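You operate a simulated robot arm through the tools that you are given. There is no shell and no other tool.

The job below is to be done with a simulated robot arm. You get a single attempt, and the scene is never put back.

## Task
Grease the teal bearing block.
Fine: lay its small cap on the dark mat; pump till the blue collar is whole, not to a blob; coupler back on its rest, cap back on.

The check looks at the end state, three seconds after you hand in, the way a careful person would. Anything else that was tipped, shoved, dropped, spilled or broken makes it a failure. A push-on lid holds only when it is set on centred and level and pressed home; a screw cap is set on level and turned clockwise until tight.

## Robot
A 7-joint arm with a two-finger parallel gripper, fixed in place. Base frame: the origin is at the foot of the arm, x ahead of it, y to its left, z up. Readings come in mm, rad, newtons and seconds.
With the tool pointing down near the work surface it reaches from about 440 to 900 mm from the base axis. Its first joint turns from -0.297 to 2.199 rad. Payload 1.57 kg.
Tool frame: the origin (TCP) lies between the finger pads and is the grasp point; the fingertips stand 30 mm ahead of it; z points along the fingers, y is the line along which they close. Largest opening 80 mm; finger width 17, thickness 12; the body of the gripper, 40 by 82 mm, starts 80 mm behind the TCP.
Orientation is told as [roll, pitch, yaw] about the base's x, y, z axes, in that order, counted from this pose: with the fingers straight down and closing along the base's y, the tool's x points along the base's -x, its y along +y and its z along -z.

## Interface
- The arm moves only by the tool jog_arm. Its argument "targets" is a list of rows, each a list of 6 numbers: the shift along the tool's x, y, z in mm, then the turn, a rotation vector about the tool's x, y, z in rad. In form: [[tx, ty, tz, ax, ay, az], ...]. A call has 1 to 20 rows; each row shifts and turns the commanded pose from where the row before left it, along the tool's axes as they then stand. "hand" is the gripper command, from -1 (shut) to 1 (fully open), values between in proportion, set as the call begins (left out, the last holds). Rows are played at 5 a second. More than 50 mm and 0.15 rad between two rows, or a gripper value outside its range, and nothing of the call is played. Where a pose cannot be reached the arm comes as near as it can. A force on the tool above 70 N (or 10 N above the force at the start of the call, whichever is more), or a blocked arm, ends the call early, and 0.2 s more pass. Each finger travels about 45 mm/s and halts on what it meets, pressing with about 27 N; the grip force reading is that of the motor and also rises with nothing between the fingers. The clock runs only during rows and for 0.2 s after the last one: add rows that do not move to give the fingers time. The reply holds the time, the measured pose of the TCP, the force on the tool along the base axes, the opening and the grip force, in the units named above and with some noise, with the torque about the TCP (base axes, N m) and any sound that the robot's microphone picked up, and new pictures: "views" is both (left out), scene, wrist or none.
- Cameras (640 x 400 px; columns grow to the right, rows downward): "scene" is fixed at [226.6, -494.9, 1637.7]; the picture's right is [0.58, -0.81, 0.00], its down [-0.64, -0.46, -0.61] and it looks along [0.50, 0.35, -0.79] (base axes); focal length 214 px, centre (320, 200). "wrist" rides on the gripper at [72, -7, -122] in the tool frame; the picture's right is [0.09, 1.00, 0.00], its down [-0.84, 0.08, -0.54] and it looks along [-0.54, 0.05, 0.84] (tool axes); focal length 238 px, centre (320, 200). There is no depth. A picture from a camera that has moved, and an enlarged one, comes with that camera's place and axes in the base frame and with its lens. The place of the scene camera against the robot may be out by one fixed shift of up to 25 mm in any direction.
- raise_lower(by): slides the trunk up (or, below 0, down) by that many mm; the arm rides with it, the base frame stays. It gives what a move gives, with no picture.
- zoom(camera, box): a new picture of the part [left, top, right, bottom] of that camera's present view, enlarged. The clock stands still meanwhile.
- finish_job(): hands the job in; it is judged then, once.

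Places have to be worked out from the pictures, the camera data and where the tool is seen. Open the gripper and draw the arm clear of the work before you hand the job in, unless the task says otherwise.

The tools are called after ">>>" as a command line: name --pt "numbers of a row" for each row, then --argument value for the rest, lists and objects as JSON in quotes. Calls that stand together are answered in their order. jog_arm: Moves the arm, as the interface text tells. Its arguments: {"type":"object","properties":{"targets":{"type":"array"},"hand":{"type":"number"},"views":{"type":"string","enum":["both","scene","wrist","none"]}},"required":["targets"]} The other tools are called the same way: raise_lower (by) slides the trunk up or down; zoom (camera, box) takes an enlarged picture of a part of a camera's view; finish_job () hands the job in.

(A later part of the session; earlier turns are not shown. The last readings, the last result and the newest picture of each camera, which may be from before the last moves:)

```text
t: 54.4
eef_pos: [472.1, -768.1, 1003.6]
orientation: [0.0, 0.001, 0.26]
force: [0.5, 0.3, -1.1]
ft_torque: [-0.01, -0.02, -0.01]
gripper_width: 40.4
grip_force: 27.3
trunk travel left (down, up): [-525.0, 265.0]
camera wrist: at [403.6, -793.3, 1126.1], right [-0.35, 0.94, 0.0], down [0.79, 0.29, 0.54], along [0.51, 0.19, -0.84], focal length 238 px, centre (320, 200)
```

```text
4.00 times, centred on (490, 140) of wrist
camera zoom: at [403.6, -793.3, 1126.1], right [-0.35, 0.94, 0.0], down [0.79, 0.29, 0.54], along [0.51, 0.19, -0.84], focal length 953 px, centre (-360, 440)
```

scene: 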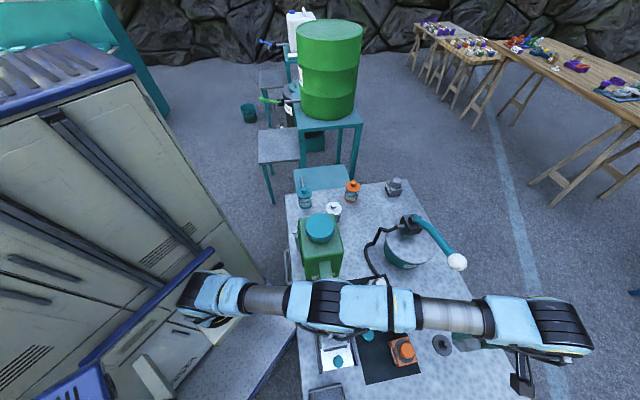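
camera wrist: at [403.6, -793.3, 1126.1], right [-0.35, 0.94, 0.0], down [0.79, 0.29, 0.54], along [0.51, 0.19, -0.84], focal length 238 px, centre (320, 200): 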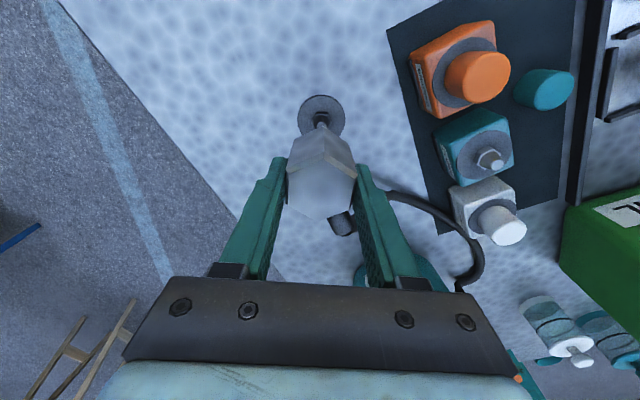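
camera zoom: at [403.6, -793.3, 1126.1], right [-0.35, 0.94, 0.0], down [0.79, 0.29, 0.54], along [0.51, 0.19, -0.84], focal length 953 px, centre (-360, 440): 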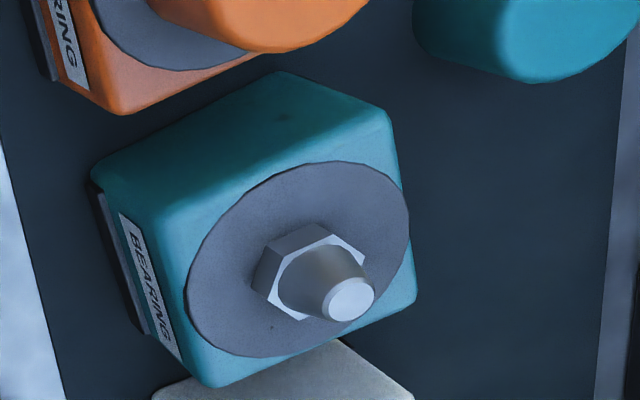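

Two rays meet at nipple tip (433.6, -604.2, 920), so the nipple axis is well known. I'll raise the coupler slightly, carry it over the nipple, and turn it so the hose points to the open side of the bench, clear of the white block.

>>> jog_arm --pt "0 0 -7 0 0 0" --pt "0 0 -8 0 0 0" --pt "-0.3 8 0 0 0 0" --pt "-0.4 14 0 0 0 0" --pt "-0.4 15 0 0 0 0" --pt "-0.4 15 0 0 0 0" --pt "-0.4 15 0 0 0 0" --pt "-0.4 15 0 0 0 0" --pt "-0.4 15 0 0 0 0" --pt "-0.4 15 0 0 0 0" --pt "-0.4 15 0 0 0 0" --pt "-0.4 15 0 0 0 0" --pt "-0.3 14 0 0 0 0" --pt "-0.3 11.8 0 0 0 0" --pt "0 0 0 0 0 0" --views "both"

>>> zoom --camera "wrist" --box '[220, 60, 460, 260]'

```text
t: 57.6
eef_pos: [428.6, -598.8, 1018.8]
orientation: [-0.001, 0.001, 0.258]
force: [0.2, -0.7, -2.7]
ft_torque: [-0.01, 0.02, 0.02]
gripper_width: 40.4
grip_force: 27.0
out of reach, approached as far as the arm can: row 2
trunk travel left (down, up): [-525.0, 265.0]
camera wrist: at [360.0, -623.7, 1140.3], right [-0.35, 0.94, 0.0], down [0.79, 0.29, 0.54], along [0.51, 0.19, -0.84], focal length 238 px, centre (320, 200)
```

scene: 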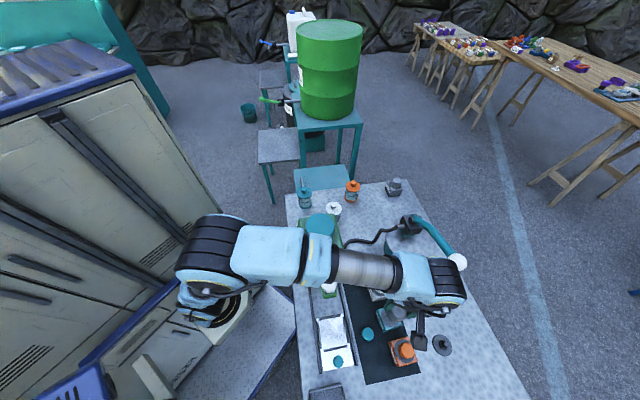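
wrist: 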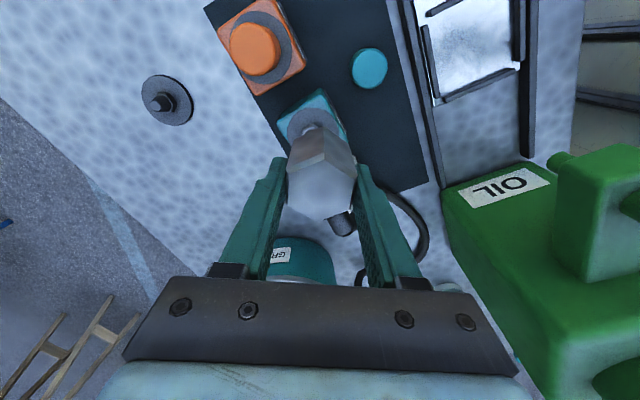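

```text
2.00 times, centred on (340, 160) of wrist
camera zoom: at [360.0, -623.7, 1140.3], right [-0.35, 0.94, 0.0], down [0.79, 0.29, 0.54], along [0.51, 0.19, -0.84], focal length 477 px, centre (280, 280)
```

zoom: 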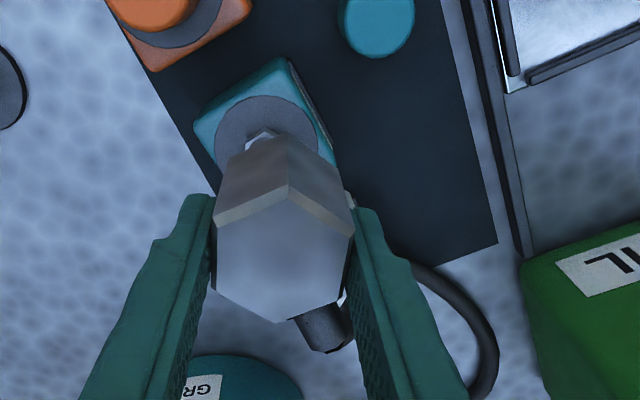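

The reach clipping left me about 7 mm off target. I'll turn the coupler by -0.52 rad, so the hose points at the open area, then correct to the nipple axis while still high.

>>> jog_arm --pt "0 0 0 0 0 0.1" --pt "0 0 0 0 0 0.1" --pt "0 0 0 0 0 0.1" --pt "0 0 0 0 0 0.11" --pt "0 0 0 0 0 0.11" --pt "0 0 0 0 0 0" --views "wrist"

>>> zoom --camera "wrist" --box '[220, 60, 460, 260]'

```text
t: 59.0
eef_pos: [428.4, -598.9, 1018.0]
orientation: [0.0, 0.001, -0.26]
force: [0.2, 0.0, -0.2]
ft_torque: [-0.02, 0.01, -0.01]
gripper_width: 40.3
grip_force: 26.8
trunk travel left (down, up): [-525.0, 265.0]
camera wrist: at [356.5, -586.6, 1140.3], right [0.17, 0.99, 0.0], down [0.83, -0.14, 0.54], along [0.53, -0.09, -0.84], focal length 238 px, centre (320, 200)
```

wrist: 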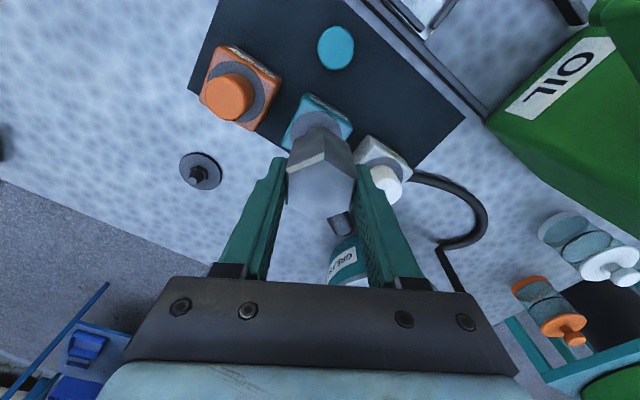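

```text
2.00 times, centred on (340, 160) of wrist
camera zoom: at [356.5, -586.6, 1140.3], right [0.17, 0.99, 0.0], down [0.83, -0.14, 0.54], along [0.53, -0.09, -0.84], focal length 477 px, centre (280, 280)
```

zoom: 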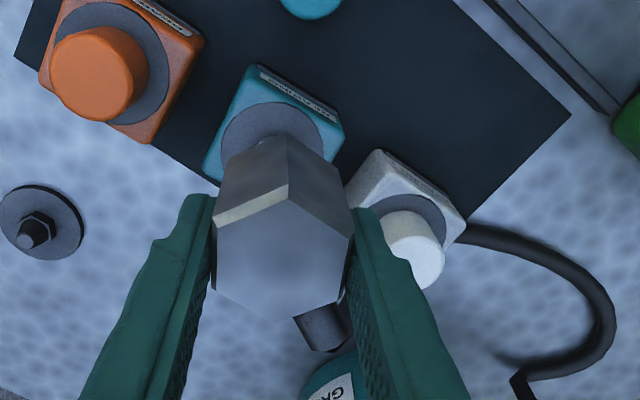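

Now shifting to the nipple axis at (433.5, -604.6) while still high, then I'll verify before lowering.

>>> jog_arm --pt "-3.2 -2.1 0 0 0 0" --pt "-3.2 -2.1 0 0 0 0" --pt "0 0 0 0 0 0" --pt "0 0 0 0 0 0" --views "both"

>>> zoom --camera "wrist" --box '[240, 70, 400, 230]'

>>> zoom --camera "scene" --box '[350, 270, 470, 370]'

```text
t: 60.0
eef_pos: [433.1, -606.5, 1017.5]
orientation: [-0.001, -0.001, -0.259]
force: [-0.3, -0.8, -0.7]
ft_torque: [-0.01, 0.01, -0.01]
gripper_width: 40.7
grip_force: 26.7
trunk travel left (down, up): [-525.0, 265.0]
camera wrist: at [361.6, -593.4, 1141.1], right [0.17, 0.99, 0.0], down [0.83, -0.14, 0.54], along [0.53, -0.09, -0.84], focal length 238 px, centre (320, 200)
```

scene: 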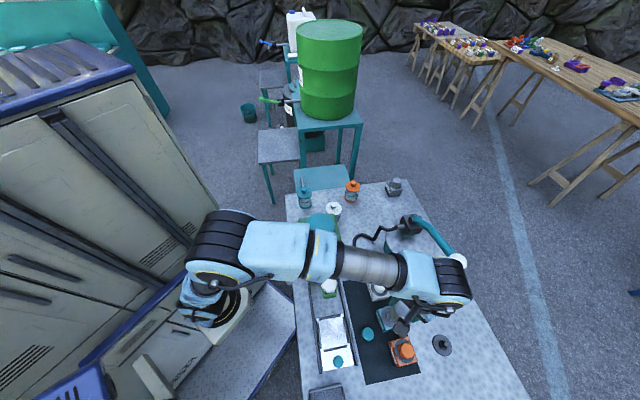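
wrist: 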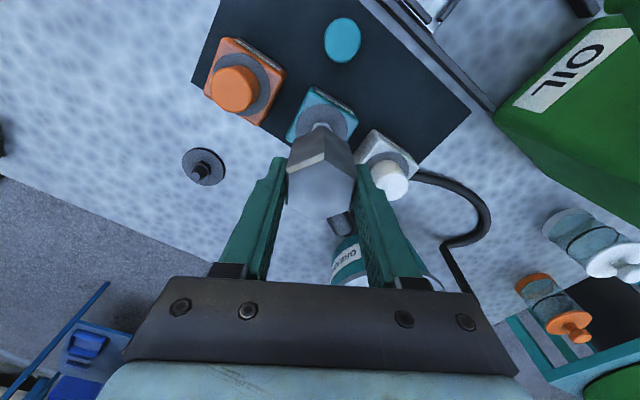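

```text
2.50 times, centred on (320, 150) of wrist
camera zoom: at [361.6, -593.4, 1141.1], right [0.17, 0.99, 0.0], down [0.83, -0.14, 0.54], along [0.53, -0.09, -0.84], focal length 596 px, centre (320, 325)
```

zoom: 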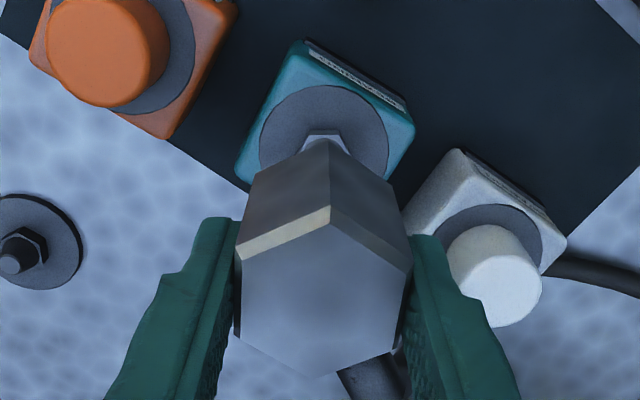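

```text
4.00 times, centred on (410, 320) of scene
camera zoom: at [226.6, -494.9, 1637.7], right [0.58, -0.81, 0.0], down [-0.64, -0.46, -0.61], along [0.5, 0.35, -0.79], focal length 858 px, centre (-40, -280)
```

zoom: 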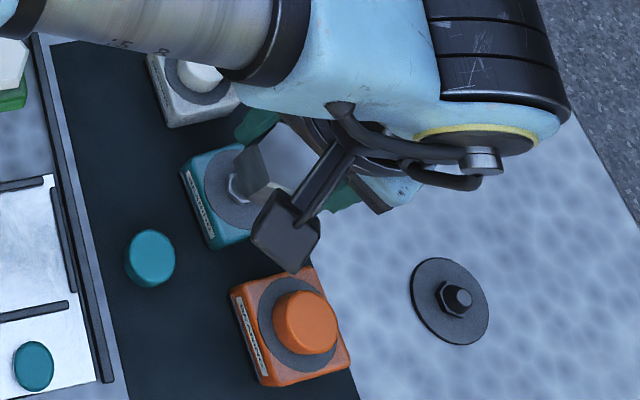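

The ring's position in this view suggests I'm within about 2 mm of the axis. I'll lower to just above the nipple tip, then average readings and re-measure.

>>> jog_arm --pt "0.5 1 8 0 0 0" --pt "0 0 8 0 0 0" --pt "0 0 8 0 0 0" --pt "0 0 0 0 0 0" --views "wrist"

>>> zoom --camera "wrist" --box '[260, 80, 380, 200]'

>>> zoom --camera "scene" --box '[370, 290, 430, 340]'

>>> jog_arm --pt "0 0 0 0 0 0" --views "none"

>>> jog_arm --pt "0 0 0 0 0 0" --views "none"

```text
t: 61.0
eef_pos: [431.8, -603.4, 994.9]
orientation: [0.001, -0.001, -0.26]
force: [-0.6, -0.2, -1.7]
ft_torque: [0.0, 0.0, 0.01]
gripper_width: 40.1
grip_force: 26.9
trunk travel left (down, up): [-525.0, 265.0]
camera wrist: at [361.4, -591.9, 1116.5], right [0.17, 0.99, 0.0], down [0.83, -0.14, 0.54], along [0.53, -0.09, -0.84], focal length 238 px, centre (320, 200)
```

wrist: 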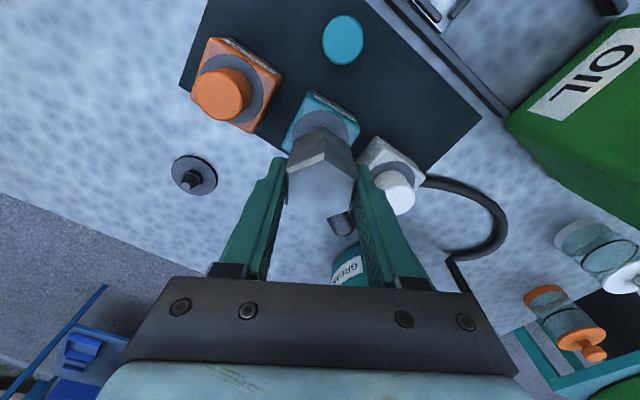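

```text
3.33 times, centred on (320, 140) of wrist
camera zoom: at [361.4, -591.9, 1116.5], right [0.17, 0.99, 0.0], down [0.83, -0.14, 0.54], along [0.53, -0.09, -0.84], focal length 794 px, centre (320, 400)
```

zoom: 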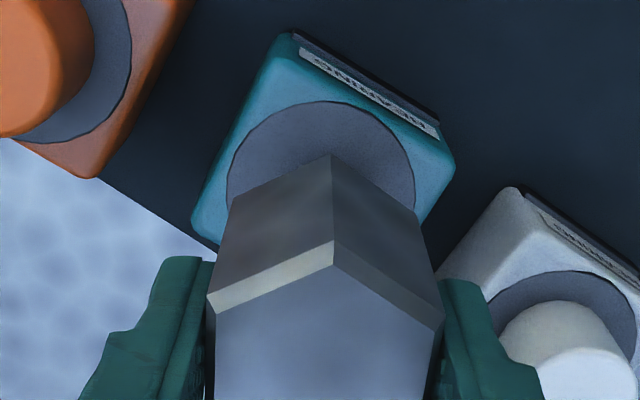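

```text
8.00 times, centred on (400, 315) of scene
camera zoom: at [226.6, -494.9, 1637.7], right [0.58, -0.81, 0.0], down [-0.64, -0.46, -0.61], along [0.5, 0.35, -0.79], focal length 1716 px, centre (-320, -720)
```

zoom: 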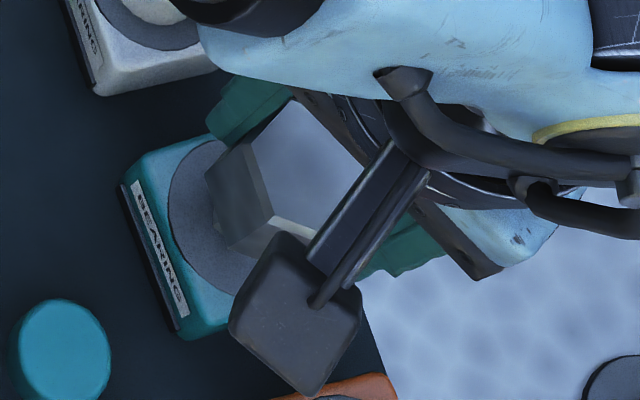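

```text
t: 61.4
eef_pos: [433.6, -604.0, 994.0]
orientation: [0.0, 0.001, -0.26]
force: [0.3, -0.5, -0.8]
ft_torque: [0.0, 0.02, 0.0]
gripper_width: 40.7
grip_force: 26.8
trunk travel left (down, up): [-525.0, 265.0]
```

```text
t: 61.8
eef_pos: [434.4, -603.3, 995.0]
orientation: [0.002, 0.0, -0.261]
force: [-0.6, -0.4, -1.8]
ft_torque: [0.01, 0.02, 0.0]
gripper_width: 40.6
grip_force: 26.8
trunk travel left (down, up): [-525.0, 265.0]
```

Averaged TCP is (433.3, -603.6) against a nipple at about (433.6, -604.2), and the ring view agrees within 1 mm. I'll lower the coupler in small steps and watch force and torque.

>>> jog_arm --pt "0.3 -0.4 3 0 0 0" --pt "0 0 3 0 0 0" --views "none"

>>> jog_arm --pt "0 0 2 0 0 0" --pt "0 0 2 0 0 0" --views "none"

>>> jog_arm --pt "0 0 1.5 0 0 0" --pt "0 0 1.5 0 0 0" --views "none"

>>> jog_arm --pt "0 0 1.5 0 0 0" --pt "0 0 1.5 0 0 0" --views "wrist"

>>> zoom --camera "wrist" --box '[260, 80, 380, 200]'

```text
t: 62.4
eef_pos: [432.6, -603.7, 988.6]
orientation: [0.001, 0.0, -0.26]
force: [-0.1, -0.5, -1.3]
ft_torque: [-0.01, 0.0, 0.02]
gripper_width: 40.4
grip_force: 27.4
trunk travel left (down, up): [-525.0, 265.0]
```

```text
t: 63.0
eef_pos: [433.3, -605.0, 984.0]
orientation: [0.002, 0.0, -0.261]
force: [0.5, -0.3, -1.2]
ft_torque: [0.0, -0.02, -0.04]
gripper_width: 40.6
grip_force: 26.9
trunk travel left (down, up): [-525.0, 265.0]
```

```text
t: 63.6
eef_pos: [433.2, -604.3, 982.4]
orientation: [0.0, 0.0, -0.261]
force: [-0.2, 0.0, -2.0]
ft_torque: [0.01, -0.02, -0.02]
gripper_width: 40.5
grip_force: 26.7
trunk travel left (down, up): [-525.0, 265.0]
```

```text
t: 64.2
eef_pos: [431.2, -603.7, 978.6]
orientation: [0.0, 0.001, -0.261]
force: [-0.2, 0.1, -1.0]
ft_torque: [0.01, -0.02, -0.03]
gripper_width: 40.4
grip_force: 26.8
trunk travel left (down, up): [-525.0, 265.0]
camera wrist: at [360.0, -591.5, 1100.5], right [0.17, 0.99, 0.0], down [0.83, -0.14, 0.54], along [0.53, -0.09, -0.84], focal length 238 px, centre (320, 200)
```

wrist: 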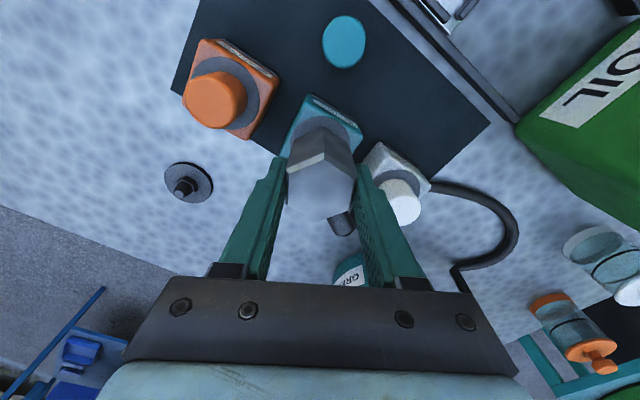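

```text
3.33 times, centred on (320, 140) of wrist
camera zoom: at [360.0, -591.5, 1100.5], right [0.17, 0.99, 0.0], down [0.83, -0.14, 0.54], along [0.53, -0.09, -0.84], focal length 794 px, centre (320, 400)
```

zoom: 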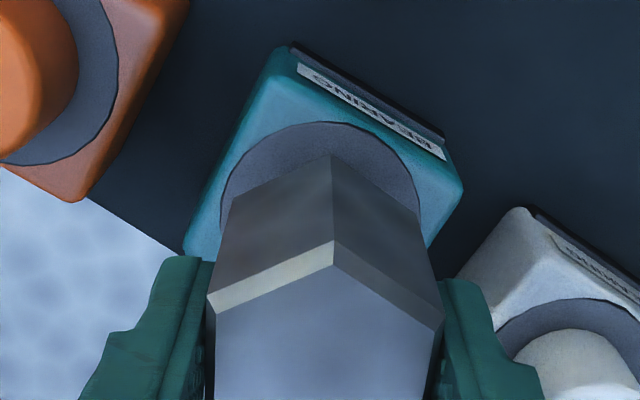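

No contact yet at TCP z≈979; the coupler mouth should now be around the nipple tip. Continuing in small steps.

>>> jog_arm --pt "0 0 1.5 0 0 0" --pt "0 0 1.5 0 0 0" --views "none"

>>> jog_arm --pt "0 0 1.5 0 0 0" --pt "0 0 1.5 0 0 0" --views "none"

>>> jog_arm --pt "0 0 1.5 0 0 0" --pt "0 0 1.5 0 0 0" --views "none"

>>> jog_arm --pt "0 0 1.5 0 0 0" --pt "0 0 1 0 0 0" --views "wrist"

>>> zoom --camera "wrist" --box '[260, 80, 380, 200]'

```text
t: 64.8
eef_pos: [433.1, -602.9, 975.4]
orientation: [-0.001, 0.001, -0.259]
force: [0.8, -0.5, -1.2]
ft_torque: [0.02, 0.0, 0.01]
gripper_width: 40.3
grip_force: 26.7
trunk travel left (down, up): [-525.0, 265.0]
```

```text
t: 65.4
eef_pos: [432.7, -604.8, 972.4]
orientation: [0.001, 0.0, -0.26]
force: [0.8, 0.6, -2.4]
ft_torque: [0.03, -0.02, 0.0]
gripper_width: 40.7
grip_force: 26.2
trunk travel left (down, up): [-525.0, 265.0]
```

```text
t: 66.0
eef_pos: [432.9, -605.9, 969.8]
orientation: [0.001, 0.0, -0.259]
force: [0.9, 0.2, -1.8]
ft_torque: [0.01, -0.02, -0.02]
gripper_width: 40.3
grip_force: 27.5
trunk travel left (down, up): [-525.0, 265.0]
```

```text
t: 66.6
eef_pos: [431.8, -603.4, 967.6]
orientation: [0.0, 0.0, -0.26]
force: [-0.6, -0.5, -2.1]
ft_torque: [0.01, 0.03, 0.0]
gripper_width: 40.5
grip_force: 26.9
trunk travel left (down, up): [-525.0, 265.0]
camera wrist: at [360.4, -592.3, 1089.1], right [0.17, 0.99, 0.0], down [0.83, -0.14, 0.54], along [0.53, -0.09, -0.84], focal length 238 px, centre (320, 200)
```

wrist: 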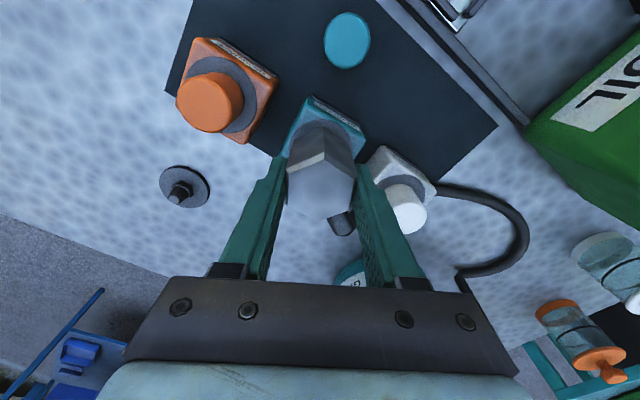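

```text
3.33 times, centred on (320, 140) of wrist
camera zoom: at [360.4, -592.3, 1089.1], right [0.17, 0.99, 0.0], down [0.83, -0.14, 0.54], along [0.53, -0.09, -0.84], focal length 794 px, centre (320, 400)
```

zoom: 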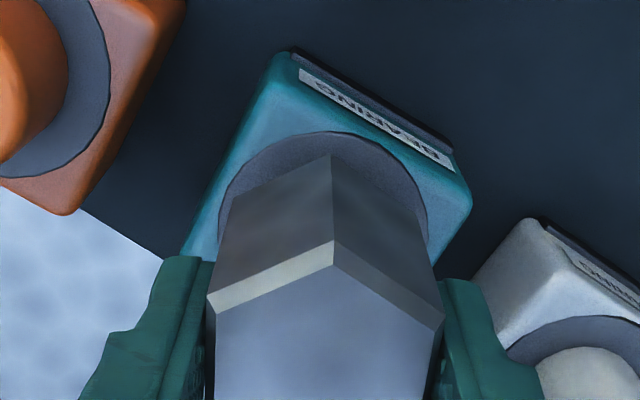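

From the image the coupler's bottom edge is about 53 mm below the TCP, so it is still ~16 mm above the ring with the nipple tip just inside. Continuing down.

>>> jog_arm --pt "0 0 1.5 0 0 0" --pt "0 0 1.5 0 0 0" --views "none"

>>> jog_arm --pt "0 0 1.5 0 0 0" --pt "0 0 1.5 0 0 0" --views "none"

>>> jog_arm --pt "0 0 1.5 0 0 0" --pt "0 0 1.5 0 0 0" --views "none"

>>> jog_arm --pt "0 0 1.5 0 0 0" --pt "0 0 0 0 0 0" --views "wrist"

>>> zoom --camera "wrist" --box '[260, 80, 380, 200]'

```text
t: 67.2
eef_pos: [434.2, -603.4, 963.0]
orientation: [0.0, 0.0, -0.261]
force: [0.6, -0.3, -1.8]
ft_torque: [0.0, -0.02, 0.03]
gripper_width: 40.4
grip_force: 26.8
trunk travel left (down, up): [-525.0, 265.0]
```

```text
t: 67.8
eef_pos: [432.4, -603.1, 960.8]
orientation: [0.0, 0.001, -0.261]
force: [-0.5, 0.4, -1.8]
ft_torque: [0.01, 0.02, 0.01]
gripper_width: 40.4
grip_force: 27.2
trunk travel left (down, up): [-525.0, 265.0]
```

```text
t: 68.4
eef_pos: [432.8, -603.6, 957.9]
orientation: [0.0, 0.0, -0.259]
force: [0.2, -0.6, -1.3]
ft_torque: [0.0, 0.02, 0.01]
gripper_width: 40.2
grip_force: 27.0
trunk travel left (down, up): [-525.0, 265.0]
```

```text
t: 69.0
eef_pos: [432.9, -603.3, 955.7]
orientation: [0.0, 0.0, -0.259]
force: [0.3, -0.1, -1.3]
ft_torque: [0.01, 0.0, -0.01]
gripper_width: 40.4
grip_force: 27.1
trunk travel left (down, up): [-525.0, 265.0]
camera wrist: at [360.6, -592.2, 1078.3], right [0.17, 0.99, 0.0], down [0.83, -0.14, 0.54], along [0.53, -0.09, -0.84], focal length 238 px, centre (320, 200)
```

wrist: 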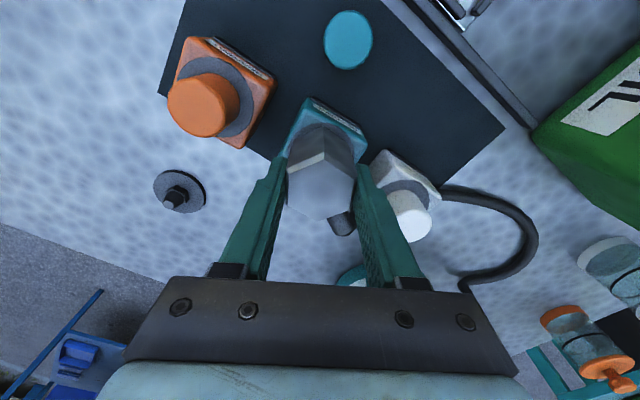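

```text
3.33 times, centred on (320, 140) of wrist
camera zoom: at [360.6, -592.2, 1078.3], right [0.17, 0.99, 0.0], down [0.83, -0.14, 0.54], along [0.53, -0.09, -0.84], focal length 794 px, centre (320, 400)
```

zoom: 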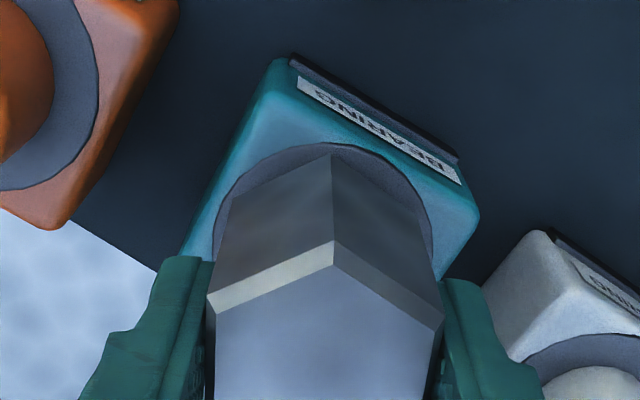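

Still sliding freely with the mouth close above the ring. I'll go on in 1 mm steps until it seats.

>>> jog_arm --pt "0 0 1 0 0 0" --pt "0 0 0 0 0 0" --views "none"

>>> jog_arm --pt "0 0 1 0 0 0" --pt "0 0 0 0 0 0" --views "none"

>>> jog_arm --pt "0 0 1 0 0 0" --pt "0 0 0 0 0 0" --views "none"

>>> jog_arm --pt "0 0 1 0 0 0" --pt "0 0 0 0 0 0" --views "wrist"

>>> zoom --camera "wrist" --box '[260, 80, 380, 200]'

```text
t: 69.6
eef_pos: [433.5, -604.0, 954.6]
orientation: [0.0, 0.0, -0.262]
force: [-0.3, 0.1, -1.5]
ft_torque: [0.01, 0.0, 0.0]
gripper_width: 40.4
grip_force: 26.8
trunk travel left (down, up): [-525.0, 265.0]
```

```text
t: 70.2
eef_pos: [432.8, -605.3, 954.1]
orientation: [0.0, -0.001, -0.261]
force: [0.5, 0.3, -1.6]
ft_torque: [0.0, -0.02, 0.03]
gripper_width: 40.6
grip_force: 27.1
trunk travel left (down, up): [-525.0, 265.0]
```

```text
t: 70.8
eef_pos: [431.4, -604.2, 953.1]
orientation: [0.0, 0.002, -0.26]
force: [0.1, -0.4, -2.9]
ft_torque: [0.03, 0.04, 0.0]
gripper_width: 40.3
grip_force: 26.9
trunk travel left (down, up): [-525.0, 265.0]
```

```text
t: 71.4
eef_pos: [431.6, -603.4, 952.1]
orientation: [-0.001, 0.0, -0.26]
force: [-0.3, 0.1, -1.2]
ft_torque: [-0.01, 0.01, -0.01]
gripper_width: 40.5
grip_force: 26.8
trunk travel left (down, up): [-525.0, 265.0]
camera wrist: at [359.8, -592.4, 1074.2], right [0.17, 0.99, 0.0], down [0.83, -0.14, 0.54], along [0.53, -0.09, -0.84], focal length 238 px, centre (320, 200)
```

wrist: 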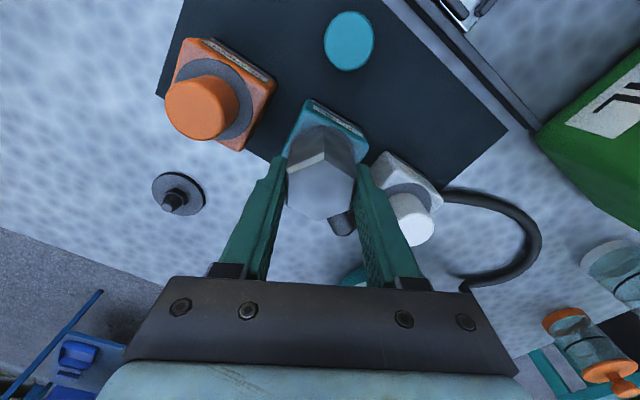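

```text
3.33 times, centred on (320, 140) of wrist
camera zoom: at [359.8, -592.4, 1074.2], right [0.17, 0.99, 0.0], down [0.83, -0.14, 0.54], along [0.53, -0.09, -0.84], focal length 794 px, centre (320, 400)
```

zoom: 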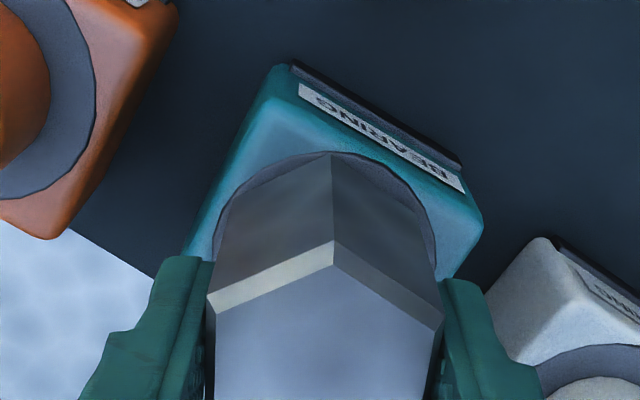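

Close to the ring now with still no push-back. Continuing in 1 mm steps.

>>> jog_arm --pt "0 0 1 0 0 0" --pt "0 0 0 0 0 0" --views "none"

>>> jog_arm --pt "0 0 1 0 0 0" --pt "0 0 0 0 0 0" --views "none"

>>> jog_arm --pt "0 0 1 0 0 0" --pt "0 0 0 0 0 0" --views "wrist"

>>> zoom --camera "wrist" --box '[260, 80, 380, 200]'

```text
t: 72.0
eef_pos: [432.4, -604.1, 951.8]
orientation: [-0.001, 0.0, -0.26]
force: [0.5, 0.2, -2.2]
ft_torque: [-0.02, 0.02, 0.02]
gripper_width: 40.7
grip_force: 27.1
trunk travel left (down, up): [-525.0, 265.0]
```

```text
t: 72.6
eef_pos: [432.6, -604.8, 950.3]
orientation: [-0.001, -0.001, -0.262]
force: [0.1, 0.3, -2.1]
ft_torque: [0.02, 0.04, 0.0]
gripper_width: 40.2
grip_force: 27.2
trunk travel left (down, up): [-525.0, 265.0]
```

```text
t: 73.2
eef_pos: [430.9, -603.9, 949.7]
orientation: [0.001, -0.001, -0.26]
force: [0.1, -0.7, -0.9]
ft_torque: [0.03, 0.01, -0.01]
gripper_width: 40.6
grip_force: 27.2
trunk travel left (down, up): [-525.0, 265.0]
camera wrist: at [359.8, -592.1, 1072.0], right [0.17, 0.99, 0.0], down [0.83, -0.14, 0.54], along [0.53, -0.09, -0.84], focal length 238 px, centre (320, 200)
```

wrist: 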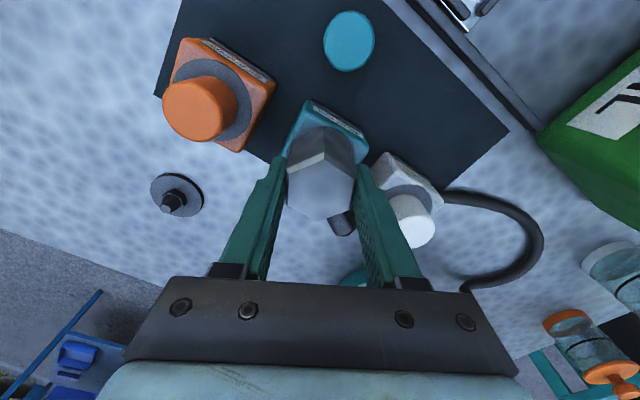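

```text
3.33 times, centred on (320, 140) of wrist
camera zoom: at [359.8, -592.1, 1072.0], right [0.17, 0.99, 0.0], down [0.83, -0.14, 0.54], along [0.53, -0.09, -0.84], focal length 794 px, centre (320, 400)
```

zoom: 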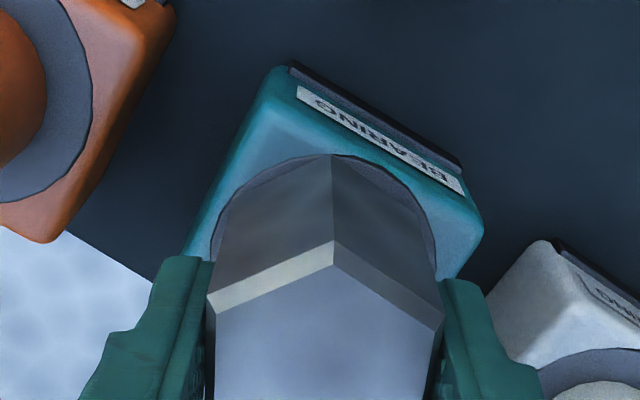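

The averaged TCP (432.3, -604.1) is about 1.3 mm from the nipple estimate along tool -x, and the ring edge agrees. I'll correct that and continue down.

>>> jog_arm --pt "-1.3 0 0 0 0 0" --pt "0 0 0 0 0 0" --views "none"

>>> jog_arm --pt "0 0 1 0 0 0" --pt "0 0 0 0 0 0" --views "none"

>>> jog_arm --pt "0 0 1 0 0 0" --pt "0 0 0 0 0 0" --views "none"

>>> jog_arm --pt "0 0 1 0 0 0" --pt "0 0 0 0 0 0" --views "wrist"

>>> zoom --camera "wrist" --box '[260, 80, 380, 200]'

```text
t: 73.8
eef_pos: [432.8, -603.3, 949.5]
orientation: [-0.001, 0.0, -0.26]
force: [-0.5, -0.6, -1.4]
ft_torque: [0.0, -0.02, -0.02]
gripper_width: 40.5
grip_force: 27.0
trunk travel left (down, up): [-525.0, 265.0]
```

```text
t: 74.4
eef_pos: [433.7, -603.9, 949.3]
orientation: [-0.001, 0.0, -0.26]
force: [-1.0, 0.0, 0.1]
ft_torque: [-0.01, 0.01, 0.01]
gripper_width: 40.4
grip_force: 26.5
trunk travel left (down, up): [-525.0, 265.0]
```

```text
t: 75.0
eef_pos: [433.6, -604.2, 950.0]
orientation: [-0.002, -0.003, -0.26]
force: [-3.0, 2.4, 14.8]
ft_torque: [0.34, 0.3, 0.01]
gripper_width: 40.6
grip_force: 26.8
trunk travel left (down, up): [-525.0, 265.0]
```

```text
t: 75.6
eef_pos: [433.4, -604.0, 947.9]
orientation: [-0.002, -0.001, -0.26]
force: [-0.7, 1.8, 23.8]
ft_torque: [0.39, -0.15, -0.03]
gripper_width: 39.9
grip_force: 27.7
trunk travel left (down, up): [-525.0, 265.0]
camera wrist: at [360.9, -591.8, 1070.1], right [0.17, 0.99, 0.0], down [0.83, -0.14, 0.54], along [0.54, -0.09, -0.84], focal length 238 px, centre (320, 200)
```

wrist: 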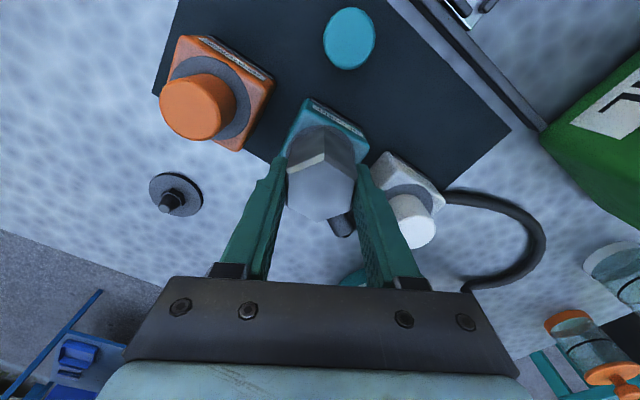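

```text
3.33 times, centred on (320, 140) of wrist
camera zoom: at [360.9, -591.8, 1070.1], right [0.17, 0.99, 0.0], down [0.83, -0.14, 0.54], along [0.54, -0.09, -0.84], focal length 794 px, centre (320, 400)
```

zoom: 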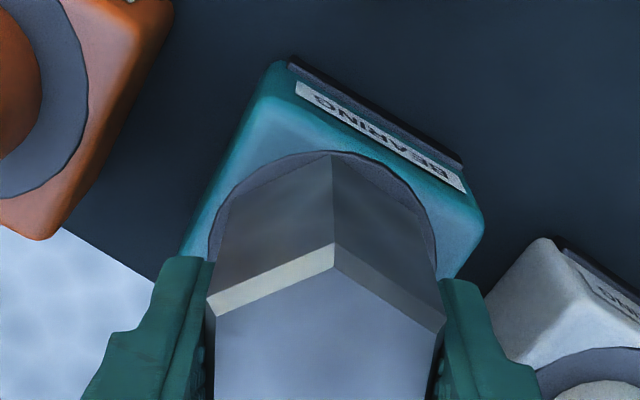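

Contact at TCP z≈950, where the coupler bottom meets the ring, with 24 N of vertical force. I'll press a touch more to make sure it is home, then ease off.

>>> jog_arm --pt "0 0 1 0 0 0" --pt "0 0 0 0 0 0" --views "none"

>>> jog_arm --pt "0 0 -1.5 0 0 0" --pt "0 0 -1 0 0 0" --pt "0 0 0 0 0 0" --views "both"

>>> zoom --camera "wrist" --box '[260, 80, 380, 200]'

>>> zoom --camera "scene" --box '[350, 270, 470, 370]'

```text
t: 76.2
eef_pos: [433.5, -603.5, 946.8]
orientation: [-0.002, 0.0, -0.26]
force: [0.9, 2.9, 23.6]
ft_torque: [0.15, -0.12, -0.03]
gripper_width: 40.5
grip_force: 27.1
trunk travel left (down, up): [-525.0, 265.0]
```

```text
t: 77.0
eef_pos: [433.3, -604.7, 946.8]
orientation: [0.001, 0.002, -0.26]
force: [-0.2, -1.0, -1.3]
ft_torque: [0.03, -0.01, 0.02]
gripper_width: 40.7
grip_force: 26.7
trunk travel left (down, up): [-525.0, 265.0]
camera wrist: at [361.3, -592.8, 1069.0], right [0.17, 0.99, 0.0], down [0.83, -0.14, 0.54], along [0.53, -0.09, -0.84], focal length 238 px, centre (320, 200)
```

scene: 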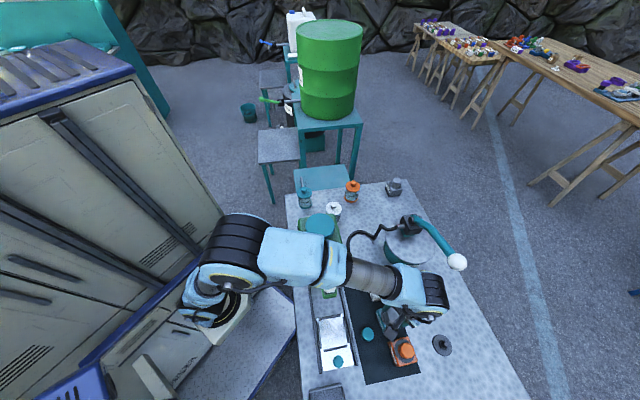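
wrist: 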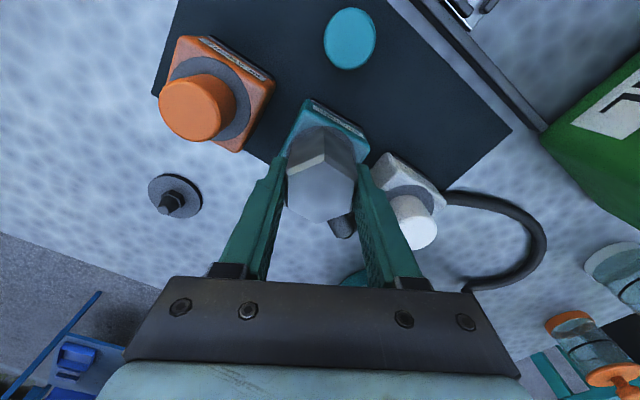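

```text
3.33 times, centred on (320, 140) of wrist
camera zoom: at [361.3, -592.8, 1069.0], right [0.17, 0.99, 0.0], down [0.83, -0.14, 0.54], along [0.53, -0.09, -0.84], focal length 794 px, centre (320, 400)
```

zoom: 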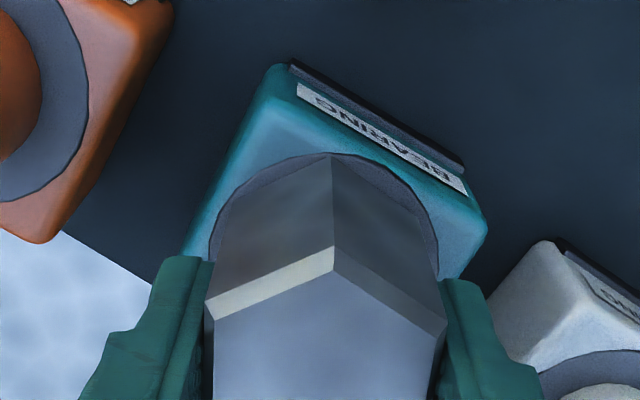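

```text
4.00 times, centred on (410, 320) of scene
camera zoom: at [226.6, -494.9, 1637.7], right [0.58, -0.81, 0.0], down [-0.64, -0.46, -0.61], along [0.5, 0.35, -0.79], focal length 858 px, centre (-40, -280)
```

zoom: 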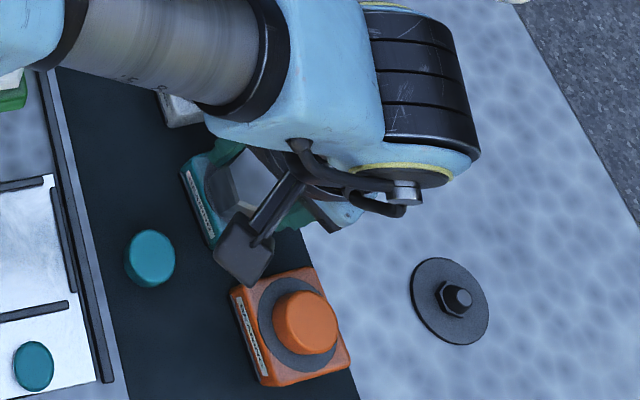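

Force is back to about the coupler's weight, so it is resting on the nipple. I'll open the fingers and look at how it sits.

>>> jog_arm --pt "0 0 0 0 0 0" --pt "0 0 0 0 0 0" --pt "0 0 0 0 0 0" --pt "0 0 0 0 0 0" --hand 0.6 --views "wrist"

>>> zoom --camera "wrist" --box '[240, 80, 400, 240]'

```text
t: 78.0
eef_pos: [434.6, -604.0, 947.9]
orientation: [0.0, -0.001, -0.26]
force: [-0.7, 0.4, -0.1]
ft_torque: [0.0, 0.0, 0.01]
gripper_width: 64.1
grip_force: 0.0
trunk travel left (down, up): [-525.0, 265.0]
camera wrist: at [361.6, -592.6, 1070.4], right [0.17, 0.99, 0.0], down [0.83, -0.14, 0.54], along [0.53, -0.09, -0.84], focal length 238 px, centre (320, 200)
```

wrist: 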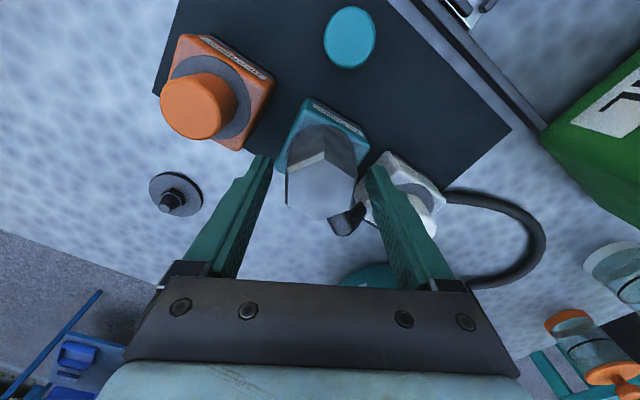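

```text
2.50 times, centred on (320, 160) of wrist
camera zoom: at [361.6, -592.6, 1070.4], right [0.17, 0.99, 0.0], down [0.83, -0.14, 0.54], along [0.53, -0.09, -0.84], focal length 596 px, centre (320, 300)
```

zoom: 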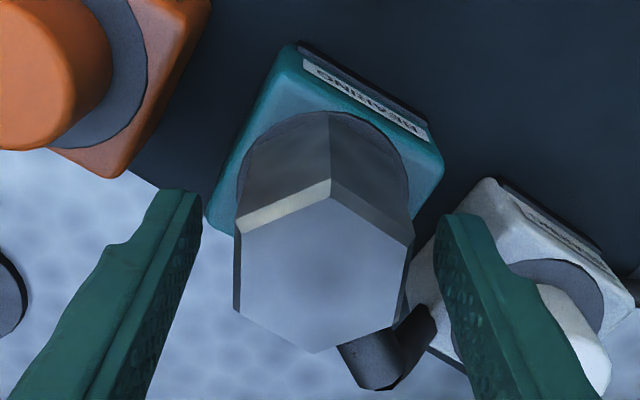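

The coupler stands on the nipple on its own. Raising straight up, slowly at first.

>>> jog_arm --pt "0 0 -4 0 0 0" --pt "0 0 -8 0 0 0" --pt "0 0 -15 0 0 0" --pt "0 0 -25 0 0 0" --pt "0 0 -30 0 0 0" --pt "0 0 -30 0 0 0" --pt "0 0 0 0 0 0" --views "both"

>>> zoom --camera "wrist" --box '[220, 50, 420, 210]'

>>> zoom --camera "scene" --box '[340, 260, 480, 370]'

```text
t: 79.6
eef_pos: [435.1, -604.1, 1060.8]
orientation: [0.0, -0.001, -0.259]
force: [0.1, -0.6, 0.4]
ft_torque: [-0.02, 0.02, -0.03]
gripper_width: 63.9
grip_force: 0.0
trunk travel left (down, up): [-525.0, 265.0]
camera wrist: at [362.2, -592.0, 1182.9], right [0.17, 0.99, 0.0], down [0.83, -0.14, 0.54], along [0.53, -0.09, -0.84], focal length 238 px, centre (320, 200)
```

scene: 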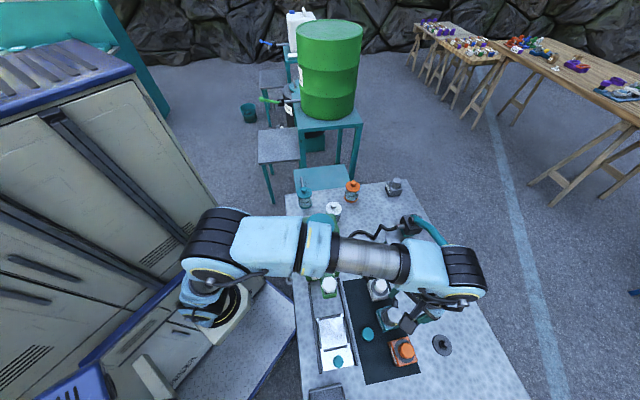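
wrist: 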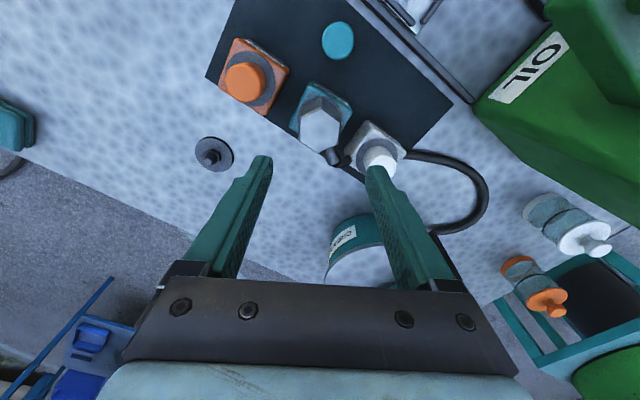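

```text
2.50 times, centred on (320, 130) of wrist
camera zoom: at [362.2, -592.0, 1182.9], right [0.17, 0.99, 0.0], down [0.83, -0.14, 0.54], along [0.53, -0.09, -0.84], focal length 596 px, centre (320, 375)
```

zoom: 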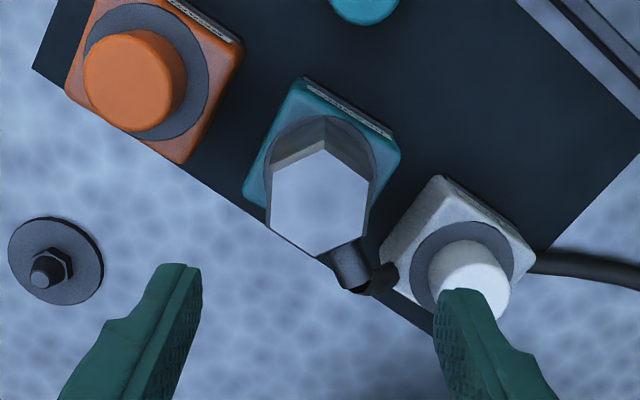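

```text
3.64 times, centred on (410, 315) of scene
camera zoom: at [226.6, -494.9, 1637.7], right [0.58, -0.81, 0.0], down [-0.64, -0.46, -0.61], along [0.5, 0.35, -0.79], focal length 780 px, centre (-7, -218)
```

zoom: 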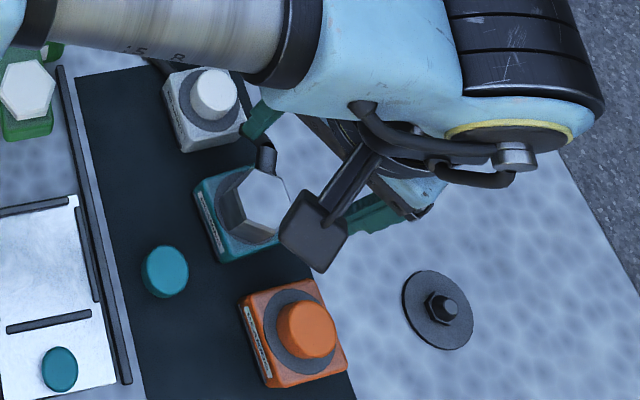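

The coupler sits on the teal nipple and the hose runs clear. Next is the pump. The lever ball at z≈1111 and radius ~873 is near the reach limit, so I'll raise the trunk 150 mm to gain reach at that height.

>>> raise_lower --by 150

>>> jog_arm --pt "0 0 0 0 0 -0.13" --pt "0 0 0 0 0 -0.13" --pt "0 0 0 0 0 -0.13" --pt "0 0 0 0 0 -0.13" --pt "0 0 0 0 0 -0.13" --pt "0 0 0 0 0 -0.13" --pt "0 0 0 0 0 -0.13" --pt "0 0 0 0 0 -0.135" --pt "0 0 0 0 0 0" --hand 0.8 --views "both"

>>> zoom --camera "scene" --box '[370, 190, 490, 290]'

```text
t: 81.3
eef_pos: [434.2, -604.0, 1210.4]
orientation: [0.0, 0.0, -0.259]
force: [0.1, 0.1, -0.1]
ft_torque: [0.02, 0.0, 0.0]
gripper_width: 63.9
grip_force: 0.1
trunk travel left (down, up): [-675.0, 115.0]
```

```text
t: 83.3
eef_pos: [434.8, -601.4, 1208.9]
orientation: [0.0, 0.0, 0.786]
force: [0.1, 0.3, 0.3]
ft_torque: [0.01, 0.02, 0.0]
gripper_width: 72.2
grip_force: 0.0
trunk travel left (down, up): [-675.0, 115.0]
camera wrist: at [387.4, -658.7, 1332.2], right [-0.77, 0.64, 0.0], down [0.54, 0.65, 0.54], along [0.35, 0.42, -0.84], focal length 238 px, centre (320, 200)
```

scene: 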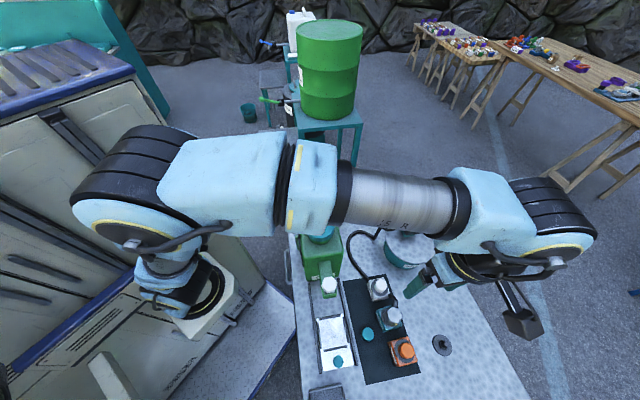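
wrist: 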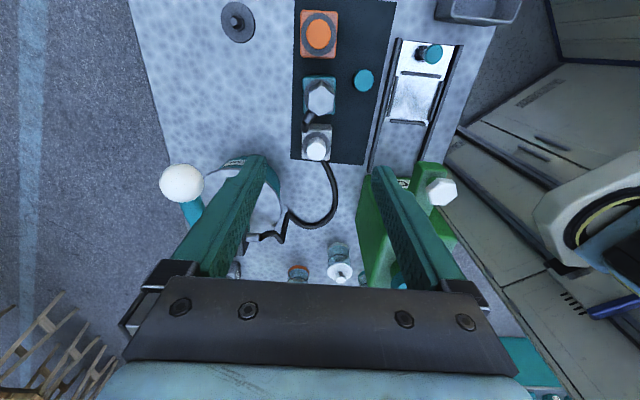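

```text
4.00 times, centred on (430, 240) of scene
camera zoom: at [226.6, -494.9, 1637.7], right [0.58, -0.81, 0.0], down [-0.64, -0.46, -0.61], along [0.5, 0.35, -0.79], focal length 858 px, centre (-120, 40)
```

zoom: 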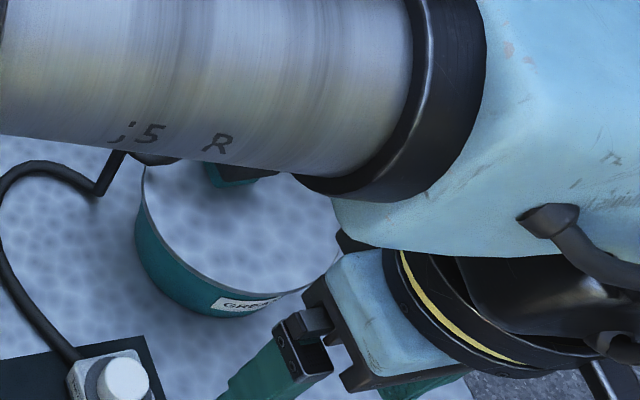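

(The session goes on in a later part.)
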